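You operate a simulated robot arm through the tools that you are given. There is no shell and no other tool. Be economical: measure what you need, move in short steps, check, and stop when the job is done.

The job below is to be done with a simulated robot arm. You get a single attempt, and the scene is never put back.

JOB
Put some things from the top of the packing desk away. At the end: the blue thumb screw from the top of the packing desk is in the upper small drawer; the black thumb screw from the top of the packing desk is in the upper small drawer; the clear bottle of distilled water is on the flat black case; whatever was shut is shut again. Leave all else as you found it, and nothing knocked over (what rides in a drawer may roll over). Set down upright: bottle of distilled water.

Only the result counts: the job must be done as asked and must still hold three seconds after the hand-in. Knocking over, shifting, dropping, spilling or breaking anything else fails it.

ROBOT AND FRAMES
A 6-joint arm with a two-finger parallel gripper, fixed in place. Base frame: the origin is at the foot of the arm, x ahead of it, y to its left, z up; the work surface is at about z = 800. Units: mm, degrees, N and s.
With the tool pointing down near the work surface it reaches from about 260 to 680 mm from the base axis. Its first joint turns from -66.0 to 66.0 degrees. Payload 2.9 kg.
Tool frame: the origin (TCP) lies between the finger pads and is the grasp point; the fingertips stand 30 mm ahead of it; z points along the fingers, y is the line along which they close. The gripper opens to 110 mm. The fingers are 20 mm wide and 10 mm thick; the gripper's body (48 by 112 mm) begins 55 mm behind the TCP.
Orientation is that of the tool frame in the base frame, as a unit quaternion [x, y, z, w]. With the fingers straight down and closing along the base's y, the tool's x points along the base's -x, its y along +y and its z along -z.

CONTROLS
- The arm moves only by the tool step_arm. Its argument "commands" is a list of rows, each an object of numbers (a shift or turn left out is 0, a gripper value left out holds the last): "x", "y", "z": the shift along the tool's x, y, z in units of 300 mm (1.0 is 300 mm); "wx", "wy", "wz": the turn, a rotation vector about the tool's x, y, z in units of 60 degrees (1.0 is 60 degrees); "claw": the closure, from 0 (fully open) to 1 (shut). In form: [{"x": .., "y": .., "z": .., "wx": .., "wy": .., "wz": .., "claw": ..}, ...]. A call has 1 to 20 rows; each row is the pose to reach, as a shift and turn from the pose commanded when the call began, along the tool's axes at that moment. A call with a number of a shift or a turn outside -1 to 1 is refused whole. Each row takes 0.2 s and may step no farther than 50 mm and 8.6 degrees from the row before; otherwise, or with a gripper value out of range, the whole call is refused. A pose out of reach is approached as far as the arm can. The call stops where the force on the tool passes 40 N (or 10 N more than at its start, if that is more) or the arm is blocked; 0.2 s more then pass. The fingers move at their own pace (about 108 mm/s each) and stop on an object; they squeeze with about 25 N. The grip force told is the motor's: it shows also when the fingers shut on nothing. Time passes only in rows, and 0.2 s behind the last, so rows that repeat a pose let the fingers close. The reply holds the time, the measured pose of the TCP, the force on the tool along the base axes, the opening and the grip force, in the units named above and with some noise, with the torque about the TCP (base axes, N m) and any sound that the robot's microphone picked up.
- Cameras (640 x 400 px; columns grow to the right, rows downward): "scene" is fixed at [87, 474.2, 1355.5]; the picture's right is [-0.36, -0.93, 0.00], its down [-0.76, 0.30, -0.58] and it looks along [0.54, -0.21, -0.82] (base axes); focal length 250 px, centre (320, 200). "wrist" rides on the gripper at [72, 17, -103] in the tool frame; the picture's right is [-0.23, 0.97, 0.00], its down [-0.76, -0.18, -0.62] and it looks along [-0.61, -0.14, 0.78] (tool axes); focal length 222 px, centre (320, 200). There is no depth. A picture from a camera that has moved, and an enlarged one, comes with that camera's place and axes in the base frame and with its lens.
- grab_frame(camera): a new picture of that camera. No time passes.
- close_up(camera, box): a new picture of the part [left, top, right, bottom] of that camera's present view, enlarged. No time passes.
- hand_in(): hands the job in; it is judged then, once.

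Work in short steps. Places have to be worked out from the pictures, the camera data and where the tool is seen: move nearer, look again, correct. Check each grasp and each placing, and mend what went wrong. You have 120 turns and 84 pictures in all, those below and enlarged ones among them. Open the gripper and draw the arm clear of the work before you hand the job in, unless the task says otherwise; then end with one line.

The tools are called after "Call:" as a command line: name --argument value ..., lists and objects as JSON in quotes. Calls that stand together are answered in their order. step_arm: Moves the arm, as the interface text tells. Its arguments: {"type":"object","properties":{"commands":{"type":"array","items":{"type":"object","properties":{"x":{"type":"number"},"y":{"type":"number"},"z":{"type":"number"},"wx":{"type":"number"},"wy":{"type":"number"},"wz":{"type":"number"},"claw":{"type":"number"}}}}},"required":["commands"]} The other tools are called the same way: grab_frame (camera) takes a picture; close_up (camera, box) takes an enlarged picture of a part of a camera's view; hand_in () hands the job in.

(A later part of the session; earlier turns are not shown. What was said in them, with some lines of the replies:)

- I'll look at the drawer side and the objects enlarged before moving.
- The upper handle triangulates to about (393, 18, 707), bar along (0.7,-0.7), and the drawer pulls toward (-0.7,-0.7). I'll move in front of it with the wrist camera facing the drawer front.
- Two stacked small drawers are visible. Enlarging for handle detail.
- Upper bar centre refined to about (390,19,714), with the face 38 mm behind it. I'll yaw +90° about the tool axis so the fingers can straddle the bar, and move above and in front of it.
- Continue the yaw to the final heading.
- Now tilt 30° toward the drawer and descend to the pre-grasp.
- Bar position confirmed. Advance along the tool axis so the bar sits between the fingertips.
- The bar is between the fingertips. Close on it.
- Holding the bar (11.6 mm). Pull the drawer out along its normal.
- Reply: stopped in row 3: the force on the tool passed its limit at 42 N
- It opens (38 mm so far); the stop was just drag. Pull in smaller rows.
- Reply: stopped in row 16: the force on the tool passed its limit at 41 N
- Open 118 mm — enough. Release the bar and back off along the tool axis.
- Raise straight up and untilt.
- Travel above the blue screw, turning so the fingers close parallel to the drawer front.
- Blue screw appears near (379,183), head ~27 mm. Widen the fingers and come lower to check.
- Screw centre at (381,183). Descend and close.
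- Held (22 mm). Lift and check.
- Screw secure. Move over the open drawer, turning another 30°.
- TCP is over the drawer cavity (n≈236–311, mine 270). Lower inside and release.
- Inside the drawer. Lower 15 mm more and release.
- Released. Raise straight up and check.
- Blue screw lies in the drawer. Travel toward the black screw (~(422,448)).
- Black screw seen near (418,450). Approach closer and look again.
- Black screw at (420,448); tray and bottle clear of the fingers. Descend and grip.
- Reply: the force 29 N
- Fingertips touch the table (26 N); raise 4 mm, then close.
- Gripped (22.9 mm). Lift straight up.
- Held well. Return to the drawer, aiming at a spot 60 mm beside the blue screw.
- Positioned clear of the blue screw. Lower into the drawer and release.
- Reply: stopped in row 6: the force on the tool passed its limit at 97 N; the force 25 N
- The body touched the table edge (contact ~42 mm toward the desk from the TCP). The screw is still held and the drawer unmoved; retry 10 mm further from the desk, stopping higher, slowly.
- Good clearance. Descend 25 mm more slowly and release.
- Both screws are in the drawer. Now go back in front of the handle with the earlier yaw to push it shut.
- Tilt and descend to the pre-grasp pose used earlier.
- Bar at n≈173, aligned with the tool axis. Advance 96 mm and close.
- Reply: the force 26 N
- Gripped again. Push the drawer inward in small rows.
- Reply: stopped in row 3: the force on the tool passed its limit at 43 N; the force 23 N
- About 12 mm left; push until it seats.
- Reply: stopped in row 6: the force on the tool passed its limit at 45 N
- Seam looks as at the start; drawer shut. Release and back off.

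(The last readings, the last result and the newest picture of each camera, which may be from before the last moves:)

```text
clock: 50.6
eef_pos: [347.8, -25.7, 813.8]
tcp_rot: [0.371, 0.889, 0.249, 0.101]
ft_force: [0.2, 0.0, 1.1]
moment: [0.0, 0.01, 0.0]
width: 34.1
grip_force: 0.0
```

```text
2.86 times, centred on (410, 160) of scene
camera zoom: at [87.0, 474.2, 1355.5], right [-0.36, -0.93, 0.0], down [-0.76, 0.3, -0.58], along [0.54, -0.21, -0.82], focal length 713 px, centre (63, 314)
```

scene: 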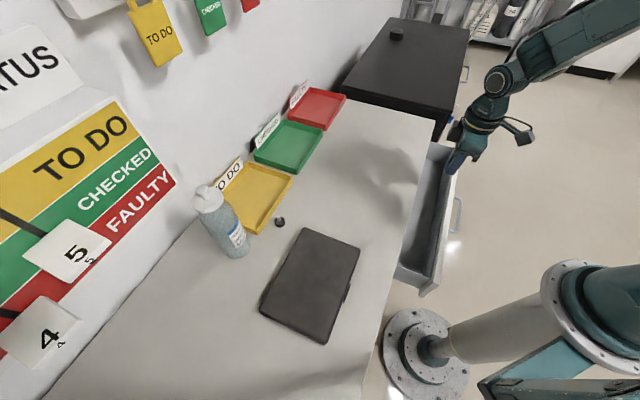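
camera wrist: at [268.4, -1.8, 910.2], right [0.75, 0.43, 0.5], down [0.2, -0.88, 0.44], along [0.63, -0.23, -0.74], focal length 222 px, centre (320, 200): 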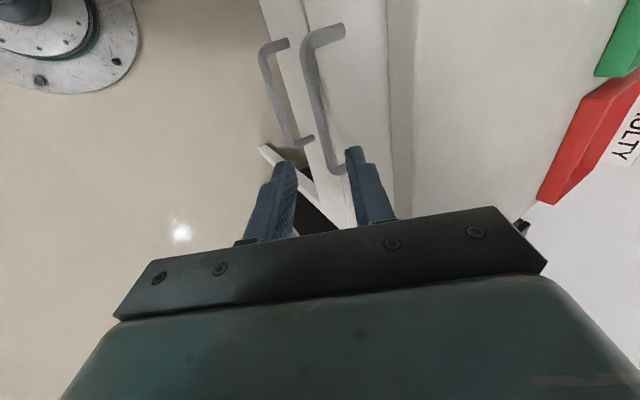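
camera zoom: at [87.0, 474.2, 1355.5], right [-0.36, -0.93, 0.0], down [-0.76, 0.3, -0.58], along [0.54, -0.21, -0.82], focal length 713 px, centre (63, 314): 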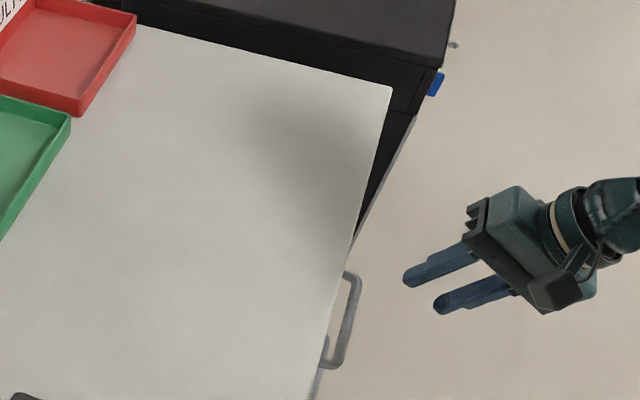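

Handle is exactly where it started: shut. Raise and untilt before going to the bottle.

Call:
step_arm --commands '[{"y": 0.05, "z": -0.085}, {"y": 0.1, "z": -0.17, "wx": 0.1}, {"y": 0.17, "z": -0.28, "wx": 0.2}, {"y": 0.25, "z": -0.41, "wx": 0.3}, {"y": 0.33, "z": -0.54, "wx": 0.4}, {"y": 0.41, "z": -0.67, "wx": 0.51}]'

Call:
close_up --camera "scene" --box '[160, 160, 380, 360]'

```text
clock: 52.0
eef_pos: [349.1, -25.1, 1047.9]
tcp_rot: [0.385, 0.923, 0.003, 0.0]
ft_force: [-0.4, 0.5, 0.6]
moment: [0.01, -0.01, 0.01]
width: 34.1
grip_force: 0.1
```

```text
2.00 times, centred on (270, 260) of scene
camera zoom: at [87.0, 474.2, 1355.5], right [-0.36, -0.93, 0.0], down [-0.76, 0.3, -0.58], along [0.54, -0.21, -0.82], focal length 499 px, centre (420, 80)
```

zoom: 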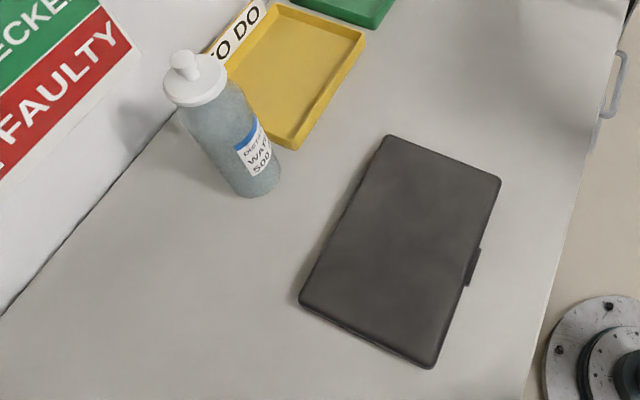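

Case top centre ≈ (253,425), ~200×147; bottle axis ≈ (387,579), ~235 tall, body radius ~35. I'll grasp the bottle's body with a strongly tilted tool. First swing round at a safe height.

Call:
step_arm --commands '[{"x": 0.09, "y": 0.078, "wz": -0.125, "claw": 0.4}, {"x": 0.18, "y": 0.156, "wz": -0.25, "claw": 0.0}, {"x": 0.27, "y": 0.234, "wz": -0.375}, {"x": 0.36, "y": 0.312, "wz": -0.5}, {"x": 0.45, "y": 0.39, "wz": -0.625}, {"x": 0.54, "y": 0.468, "wz": -0.75}, {"x": 0.62, "y": 0.545, "wz": -0.85}]'

```text
clock: 53.6
eef_pos: [336.4, 224.7, 1047.0]
tcp_rot: [-0.051, 0.999, 0.003, 0.003]
ft_force: [0.4, 0.4, 0.0]
moment: [-0.01, -0.02, 0.02]
width: 110.2
grip_force: 0.1
```

Call:
step_arm --commands '[{"y": 0.117, "wz": -0.122}, {"x": -0.003, "y": 0.234, "wz": -0.243}, {"x": -0.006, "y": 0.351, "wz": -0.365}, {"x": -0.009, "y": 0.468, "wz": -0.487}, {"x": -0.012, "y": 0.586, "wz": -0.609}, {"x": -0.015, "y": 0.703, "wz": -0.73}, {"x": -0.017, "y": 0.82, "wz": -0.852}]'

Call:
grab_frame --camera "wrist"

```text
clock: 55.2
eef_pos: [314.6, 470.7, 1052.6]
tcp_rot: [-0.478, 0.878, 0.003, 0.004]
ft_force: [0.1, 0.2, 0.7]
moment: [-0.01, -0.01, -0.03]
width: 109.9
grip_force: 0.0
```

```text
46 pictures are left
camera wrist: at [261.3, 417.0, 1155.0], right [-0.69, 0.72, 0.0], down [0.56, 0.54, 0.63], along [0.45, 0.44, -0.78], focal length 222 px, centre (320, 200)
```

wrist: 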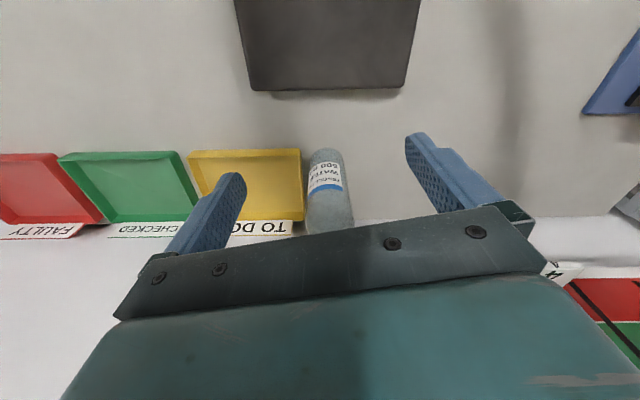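

Bottle axis refined to about (393,569), radius ~31. Tilt the tool to 65° from vertical in place (two calls).

Call:
step_arm --commands '[{"wy": -0.135}, {"wy": -0.27}, {"wy": -0.405}, {"wy": -0.54}]'

Call:
step_arm --commands '[{"wy": -0.136}, {"wy": -0.272}, {"wy": -0.408}, {"wy": -0.543}]'

Call:
grab_frame --camera "wrist"

Call:
grab_frame --camera "scene"

```text
clock: 56.2
eef_pos: [315.3, 466.8, 1053.8]
tcp_rot: [-0.456, 0.843, 0.135, 0.25]
ft_force: [-0.2, -0.2, 0.9]
moment: [-0.02, -0.03, -0.01]
width: 109.9
grip_force: 0.1
```

```text
clock: 57.2
eef_pos: [314.8, 465.6, 1052.0]
tcp_rot: [-0.4, 0.74, 0.257, 0.475]
ft_force: [0.8, 0.8, 0.1]
moment: [0.01, -0.01, 0.02]
width: 110.0
grip_force: 0.1
```

```text
45 pictures are left
camera wrist: at [234.0, 371.1, 1028.6], right [-0.76, 0.61, 0.21], down [0.01, -0.31, 0.95], along [0.65, 0.73, 0.23], focal length 222 px, centre (320, 200)
```

wrist: 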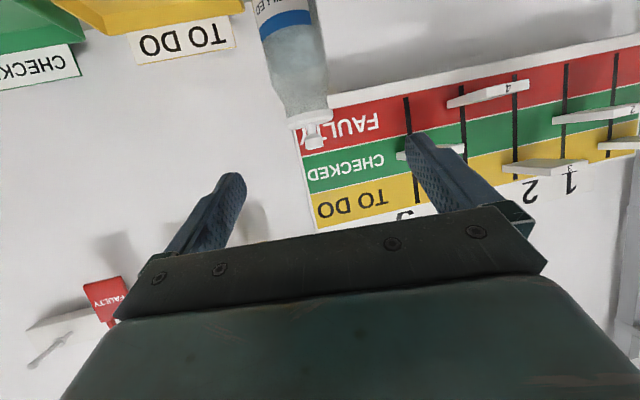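

```text
44 pictures are left
```

scene: 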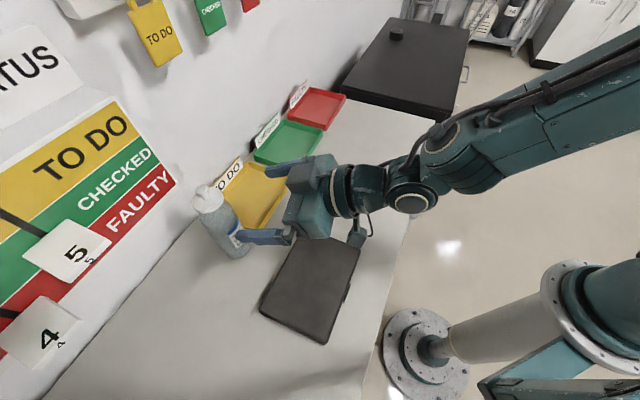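

Lower to bottle-body height, staying back from it.

Call:
step_arm --commands '[{"x": 0.12, "z": 0.042}, {"x": 0.24, "z": 0.085}, {"x": 0.36, "z": 0.127}, {"x": 0.48, "z": 0.169}]'

Call:
grab_frame --camera "wrist"

Call:
grab_frame --camera "scene"

```text
clock: 58.2
eef_pos: [308.2, 452.6, 902.4]
tcp_rot: [-0.4, 0.74, 0.258, 0.476]
ft_force: [0.2, 0.4, 0.1]
moment: [-0.02, 0.02, -0.01]
width: 110.0
grip_force: 0.1
```

```text
43 pictures are left
camera wrist: at [225.9, 358.5, 879.1], right [-0.76, 0.61, 0.21], down [0.01, -0.31, 0.95], along [0.64, 0.73, 0.23], focal length 222 px, centre (320, 200)
```

wrist: 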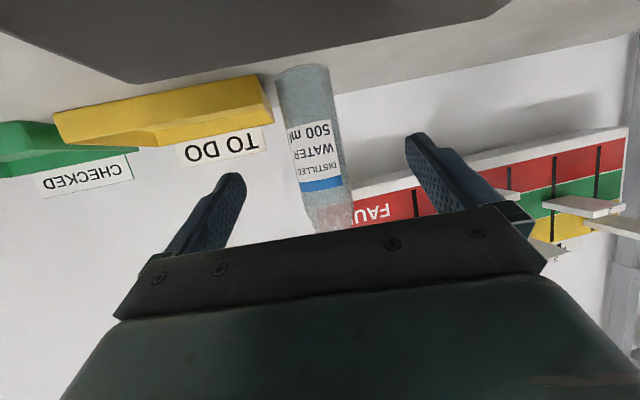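

```text
42 pictures are left
```

scene: 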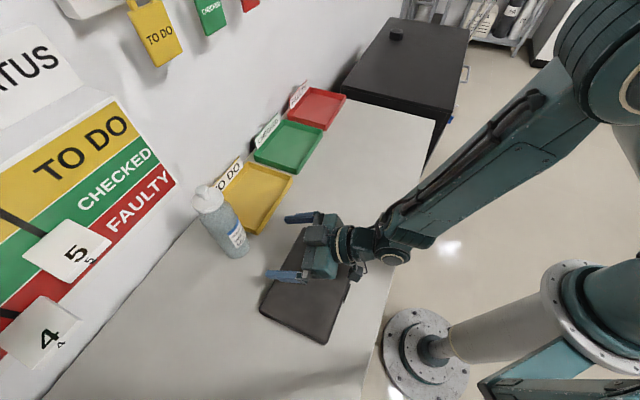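

Bottle axis ≈ (391,566); need a −8 mm lateral shift. Advance along the heading, most of the way first.

Call:
step_arm --commands '[{"x": -0.03, "y": -0.01, "z": 0.08}, {"x": -0.06, "y": -0.02, "z": 0.16}, {"x": -0.09, "y": -0.026, "z": 0.24}, {"x": -0.12, "y": -0.026, "z": 0.3}]'

Call:
grab_frame --camera "wrist"

Call:
close_up --camera "scene" --box '[160, 150, 380, 320]'

```text
clock: 59.2
eef_pos: [369.7, 530.7, 896.9]
tcp_rot: [-0.4, 0.74, 0.258, 0.475]
ft_force: [-0.2, -0.9, 0.2]
moment: [0.03, -0.04, -0.02]
width: 109.9
grip_force: 0.0
```

```text
41 pictures are left
camera wrist: at [288.2, 435.8, 873.3], right [-0.76, 0.61, 0.21], down [0.01, -0.31, 0.95], along [0.65, 0.73, 0.23], focal length 222 px, centre (320, 200)
```

wrist: 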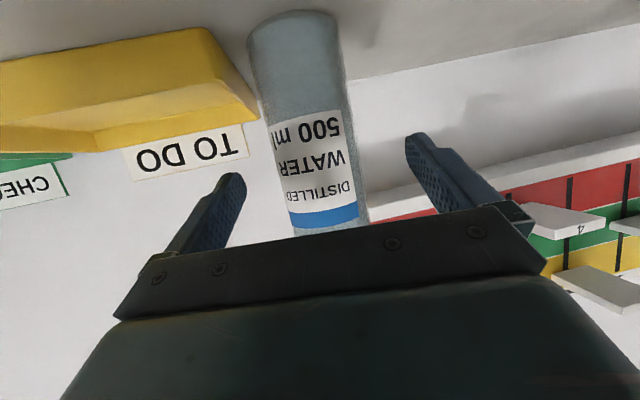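

```text
2.35 times, centred on (270, 235) of scene
camera zoom: at [87.0, 474.2, 1355.5], right [-0.36, -0.93, 0.0], down [-0.76, 0.3, -0.58], along [0.54, -0.21, -0.82], focal length 587 px, centre (438, 118)
```

zoom: 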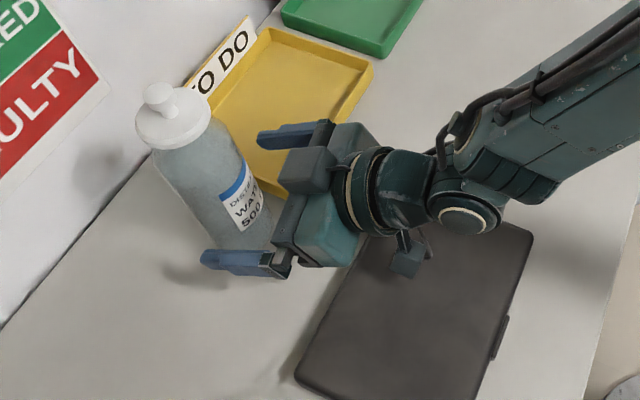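

Well centred. Advance 38 mm more to bring the bottle between the pads.

Call:
step_arm --commands '[{"x": -0.018, "z": 0.038}, {"x": -0.036, "z": 0.077}, {"x": -0.054, "z": 0.115}]'

Call:
grab_frame --camera "wrist"

Call:
close_up --camera "scene" --box '[160, 150, 380, 320]'

```text
clock: 60.0
eef_pos: [389.8, 564.5, 896.1]
tcp_rot: [-0.4, 0.739, 0.258, 0.476]
ft_force: [0.3, 0.3, -0.9]
moment: [-0.02, 0.01, -0.01]
width: 110.0
grip_force: 0.1
```

```text
39 pictures are left
camera wrist: at [307.5, 468.9, 872.9], right [-0.76, 0.61, 0.21], down [0.01, -0.31, 0.95], along [0.64, 0.73, 0.23], focal length 222 px, centre (320, 200)
```

wrist: 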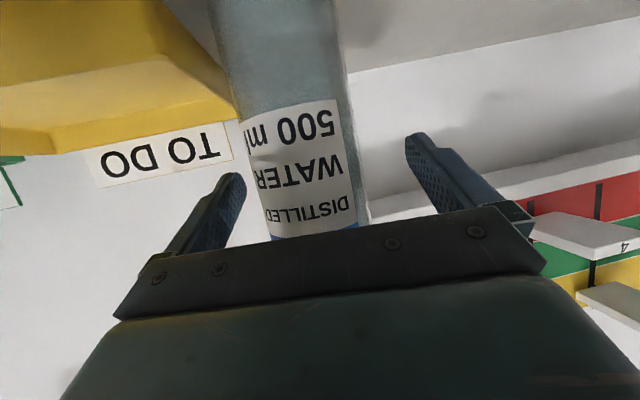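

```text
2.35 times, centred on (270, 235) of scene
camera zoom: at [87.0, 474.2, 1355.5], right [-0.36, -0.93, 0.0], down [-0.76, 0.3, -0.58], along [0.54, -0.21, -0.82], focal length 587 px, centre (438, 118)
```

zoom: 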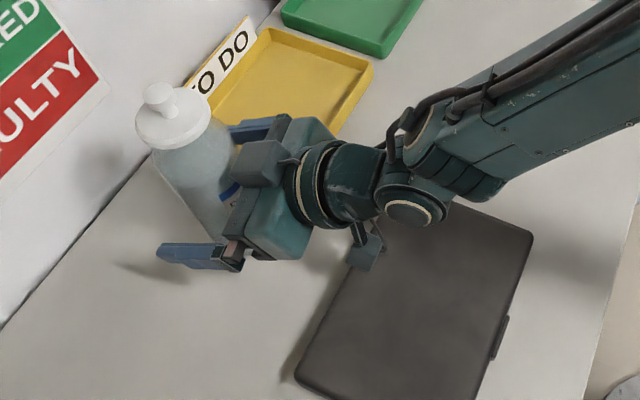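

Bottle is between the fingers, ~6 mm to the −y side. Centre and close.

Call:
step_arm --commands '[{"y": -0.02}, {"y": -0.02, "claw": 0.3}, {"y": -0.02, "claw": 0.4}, {"y": -0.02, "claw": 0.6}, {"y": -0.02, "claw": 0.8}, {"y": -0.02, "claw": 0.8}]'

Call:
grab_frame --camera "wrist"

```text
clock: 61.4
eef_pos: [394.2, 560.8, 896.8]
tcp_rot: [-0.4, 0.74, 0.257, 0.476]
ft_force: [-0.9, 1.2, 0.6]
moment: [0.04, -0.11, -0.01]
width: 61.5
grip_force: 24.8
```

```text
37 pictures are left
camera wrist: at [312.7, 465.7, 872.7], right [-0.76, 0.61, 0.21], down [0.01, -0.31, 0.95], along [0.65, 0.73, 0.23], focal length 222 px, centre (320, 200)
```

wrist: 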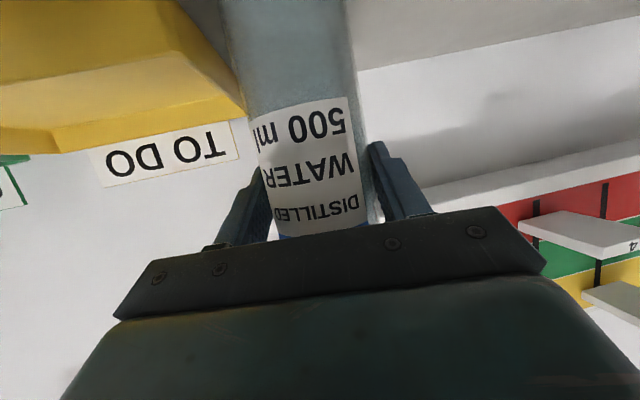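

Gripped (61.5 mm, 25 N). Lift slowly 60 mm.

Call:
step_arm --commands '[{"x": -0.03, "z": -0.014}, {"x": -0.06, "z": -0.028}, {"x": -0.09, "z": -0.042}, {"x": -0.12, "z": -0.056}, {"x": -0.15, "z": -0.07}, {"x": -0.181, "z": -0.085}]'

Call:
grab_frame --camera "scene"

Call:
grab_frame --camera "wrist"

```text
clock: 62.8
eef_pos: [393.5, 560.6, 956.7]
tcp_rot: [-0.4, 0.74, 0.257, 0.476]
ft_force: [-0.4, -0.6, -5.0]
moment: [0.01, -0.01, 0.02]
width: 61.3
grip_force: 25.3
```

```text
36 pictures are left
```

scene: 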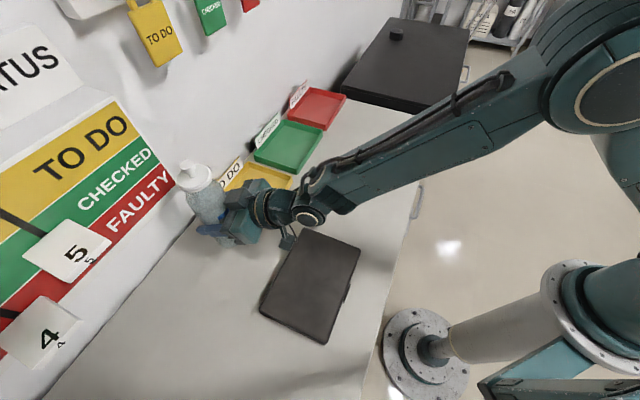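

```text
35 pictures are left
camera wrist: at [311.8, 465.4, 931.3], right [-0.76, 0.61, 0.21], down [0.01, -0.31, 0.95], along [0.65, 0.73, 0.23], focal length 222 px, centre (320, 200)
```

wrist: 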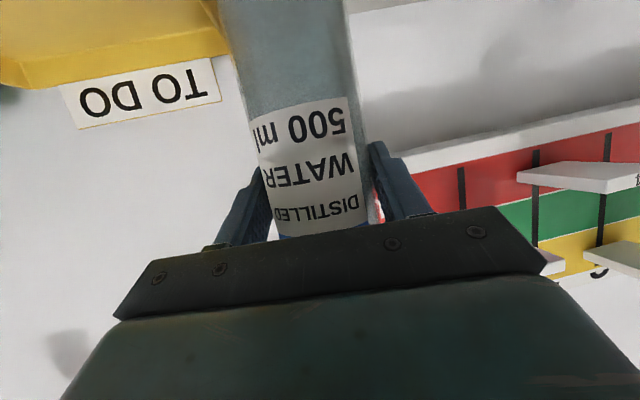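

Lifted cleanly. Carry back over the case, target axis ≈ (268,440).

Call:
step_arm --commands '[{"x": 0.03, "y": 0.016, "z": -0.065}, {"x": 0.06, "y": 0.033, "z": -0.13}, {"x": 0.09, "y": 0.05, "z": -0.195}, {"x": 0.121, "y": 0.066, "z": -0.26}, {"x": 0.151, "y": 0.083, "z": -0.325}, {"x": 0.182, "y": 0.099, "z": -0.39}, {"x": 0.212, "y": 0.116, "z": -0.455}, {"x": 0.242, "y": 0.132, "z": -0.519}, {"x": 0.242, "y": 0.132, "z": -0.519}]'

Call:
grab_frame --camera "scene"

Call:
grab_frame --camera "wrist"

```text
clock: 64.8
eef_pos: [267.9, 439.8, 953.9]
tcp_rot: [-0.401, 0.739, 0.258, 0.475]
ft_force: [-0.8, 0.0, -4.5]
moment: [-0.04, 0.01, 0.01]
width: 61.3
grip_force: 25.4
```

```text
34 pictures are left
```

scene: 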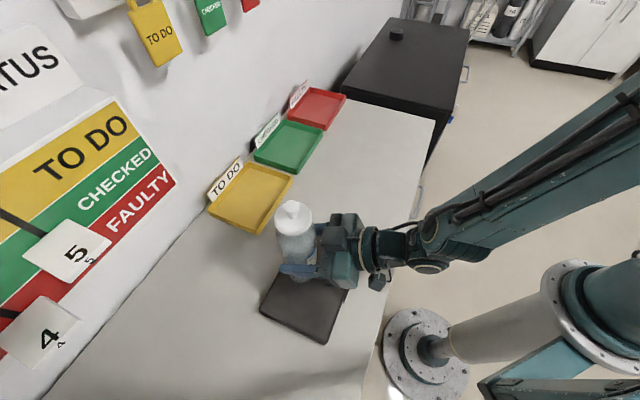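

```text
33 pictures are left
camera wrist: at [186.3, 343.5, 930.2], right [-0.76, 0.61, 0.21], down [0.01, -0.31, 0.95], along [0.65, 0.73, 0.23], focal length 222 px, centre (320, 200)
```

wrist: 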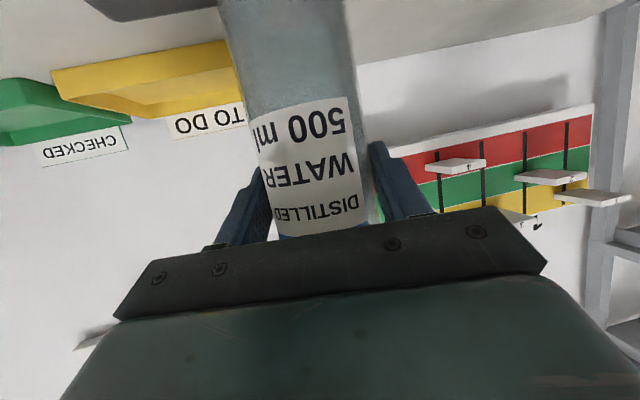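

Base is over the case middle at z≈857. Lower 24 mm, then feel for contact.

Call:
step_arm --commands '[{"x": 0.012, "z": 0.0056}, {"x": 0.024, "z": 0.0113}, {"x": 0.036, "z": 0.017}, {"x": 0.048, "z": 0.0225}, {"x": 0.06, "z": 0.028}, {"x": 0.0725, "z": 0.0338}, {"x": 0.0725, "z": 0.0338}]'

Call:
close_up --camera "scene" --box '[240, 190, 380, 350]'

```text
clock: 66.4
eef_pos: [266.2, 438.6, 929.5]
tcp_rot: [-0.401, 0.74, 0.258, 0.475]
ft_force: [-1.0, 0.6, -3.9]
moment: [-0.02, -0.01, -0.04]
width: 61.2
grip_force: 25.1
```

```text
2.50 times, centred on (310, 270) of scene
camera zoom: at [87.0, 474.3, 1355.5], right [-0.36, -0.93, 0.0], down [-0.76, 0.3, -0.58], along [0.54, -0.21, -0.82], focal length 624 px, centre (345, 25)
```

zoom: 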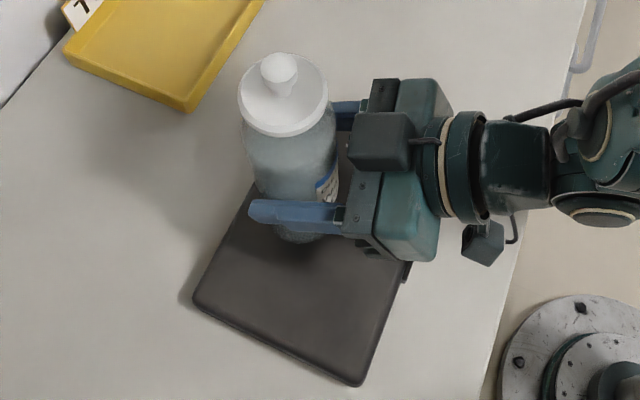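

Call:
step_arm --commands '[{"x": 0.006, "z": 0.0028}, {"x": 0.012, "z": 0.0056}, {"x": 0.018, "z": 0.0084}, {"x": 0.018, "z": 0.0084}]'

```text
clock: 67.4
eef_pos: [266.1, 439.4, 927.2]
tcp_rot: [-0.4, 0.739, 0.259, 0.477]
ft_force: [-2.2, -0.8, 10.2]
moment: [-0.39, 0.4, -0.08]
width: 61.5
grip_force: 24.8
```

Contact (Fz −4 → +10). Ease slightly so it stands with light load.

Call:
step_arm --commands '[{"x": -0.006, "z": -0.003}, {"x": -0.006, "z": -0.003}]'

```text
clock: 68.0
eef_pos: [267.1, 439.7, 925.5]
tcp_rot: [-0.399, 0.74, 0.257, 0.477]
ft_force: [1.5, 2.2, 1.8]
moment: [0.32, -0.23, -0.1]
width: 61.3
grip_force: 25.3
```

Light contact. Open gradually.

Call:
step_arm --commands '[{"claw": 0.42}, {"claw": 0.4}, {"claw": 0.36}, {"claw": 0.3}, {"claw": 0.15}, {"claw": 0.0}, {"claw": 0.0}, {"claw": 0.0}]'

Call:
grab_frame --camera "wrist"

Call:
close_up --camera "scene" --box '[240, 190, 380, 350]'

```text
clock: 69.8
eef_pos: [266.6, 439.0, 927.3]
tcp_rot: [-0.401, 0.74, 0.258, 0.475]
ft_force: [0.0, -0.3, 0.8]
moment: [0.01, -0.01, 0.02]
width: 110.0
grip_force: 0.1
```

```text
31 pictures are left
camera wrist: at [184.7, 344.1, 902.8], right [-0.76, 0.61, 0.21], down [0.01, -0.31, 0.95], along [0.65, 0.73, 0.23], focal length 222 px, centre (320, 200)
```

wrist: 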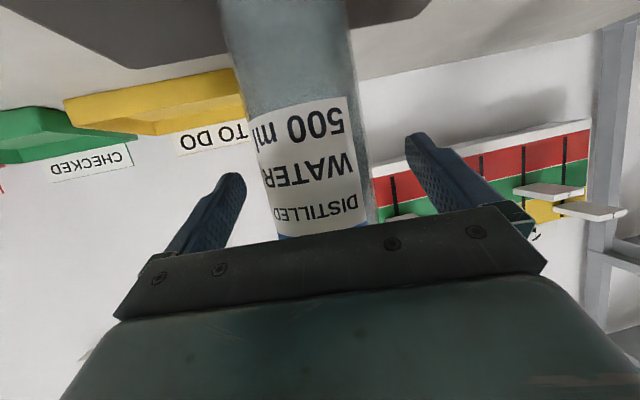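

```text
2.50 times, centred on (310, 270) of scene
camera zoom: at [87.0, 474.2, 1355.5], right [-0.36, -0.93, 0.0], down [-0.76, 0.3, -0.58], along [0.54, -0.21, -0.82], focal length 624 px, centre (345, 25)
```

zoom: 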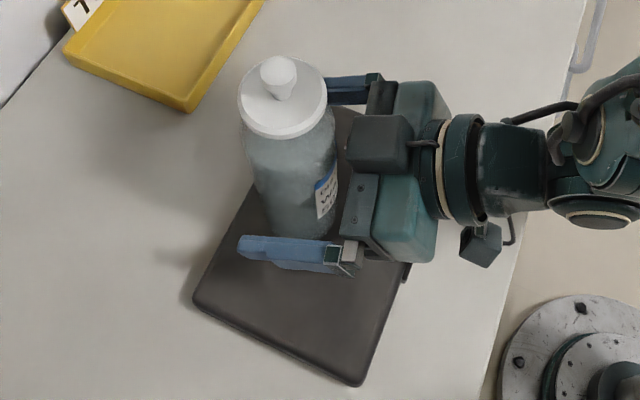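

Bottle stands free. Back straight out along the tool axis.

Call:
step_arm --commands '[{"z": -0.06}, {"z": -0.13}, {"z": -0.21}, {"z": -0.3}, {"z": -0.38}]'

Call:
grab_frame --camera "scene"

```text
clock: 71.0
eef_pos: [223.8, 376.2, 973.3]
tcp_rot: [-0.401, 0.74, 0.258, 0.475]
ft_force: [-0.9, 0.1, -0.4]
moment: [0.01, 0.03, 0.02]
width: 110.0
grip_force: 0.1
out of reach, approached as far as the arm can: row 4, 5
```

```text
29 pictures are left
```

scene: 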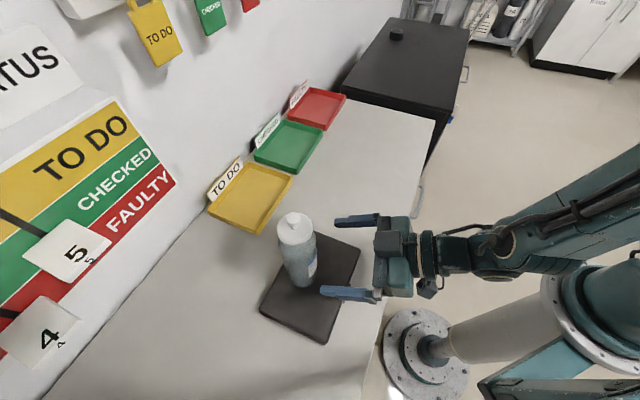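

Clear of the bottle. Raise upward to draw the arm away.

Call:
step_arm --commands '[{"x": -0.1, "z": -0.03}, {"x": -0.2, "z": -0.06}, {"x": -0.3, "z": -0.09}, {"x": -0.4, "z": -0.13}, {"x": -0.5, "z": -0.17}]'

Call:
grab_frame --camera "scene"

Call:
close_up --camera "scene" --box '[200, 160, 440, 360]'

```text
clock: 72.2
eef_pos: [233.4, 386.6, 1131.5]
tcp_rot: [-0.401, 0.74, 0.257, 0.475]
ft_force: [0.0, 0.2, 0.3]
moment: [0.0, -0.03, -0.03]
width: 110.4
grip_force: 0.1
```

```text
28 pictures are left
```

scene: 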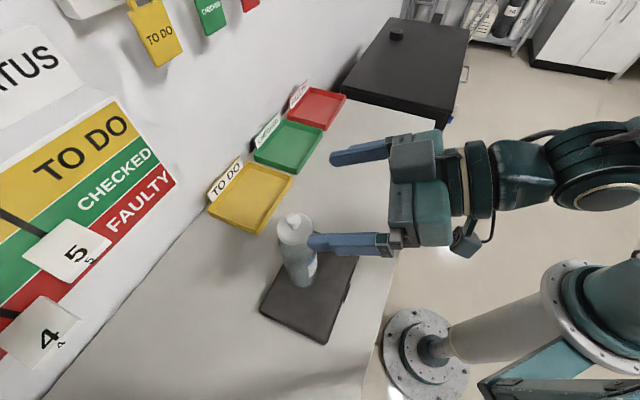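

```text
2.00 times, centred on (320, 260) of scene
camera zoom: at [87.0, 474.2, 1355.5], right [-0.36, -0.93, 0.0], down [-0.76, 0.3, -0.58], along [0.54, -0.21, -0.82], focal length 499 px, centre (320, 80)
```

zoom: 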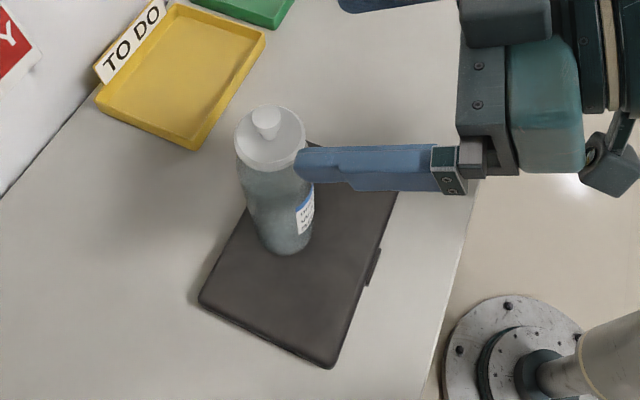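

Bottle is upright on the case and nothing else moved. Swing the arm sideways clear and check the drawer one last time.

Call:
step_arm --commands '[{"y": -0.13}, {"y": -0.27}, {"y": -0.41}, {"y": -0.55}, {"y": -0.69}, {"y": -0.83}]'

Call:
grab_frame --camera "scene"

```text
clock: 73.6
eef_pos: [443.5, 252.5, 1132.0]
tcp_rot: [-0.401, 0.739, 0.258, 0.475]
ft_force: [-0.3, -0.4, 0.2]
moment: [-0.02, 0.02, 0.02]
width: 110.0
grip_force: 0.1
```

```text
26 pictures are left
```

scene: 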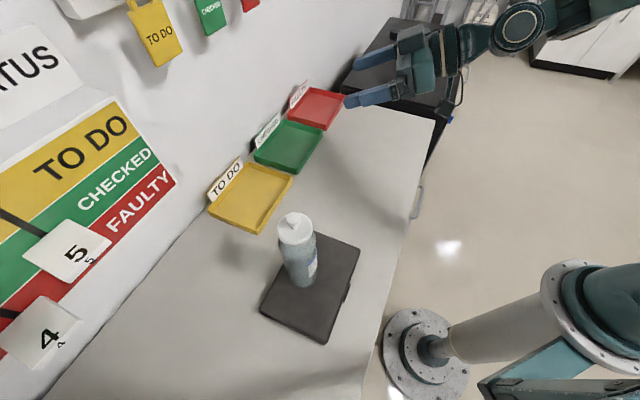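

All is in place: the drawer is shut, the bottle is upright on the case, and the arm is clear. Handing in.

Call:
hand_in

```text
The job is handed in.
```

The blue and black thumb screws are in the upper small drawer, which is shut again, and the bottle of distilled water stands upright on the flat black case. While placing the black screw the gripper bumped the desk edge (97 N); I saw nothing move in the pictures afterwards.
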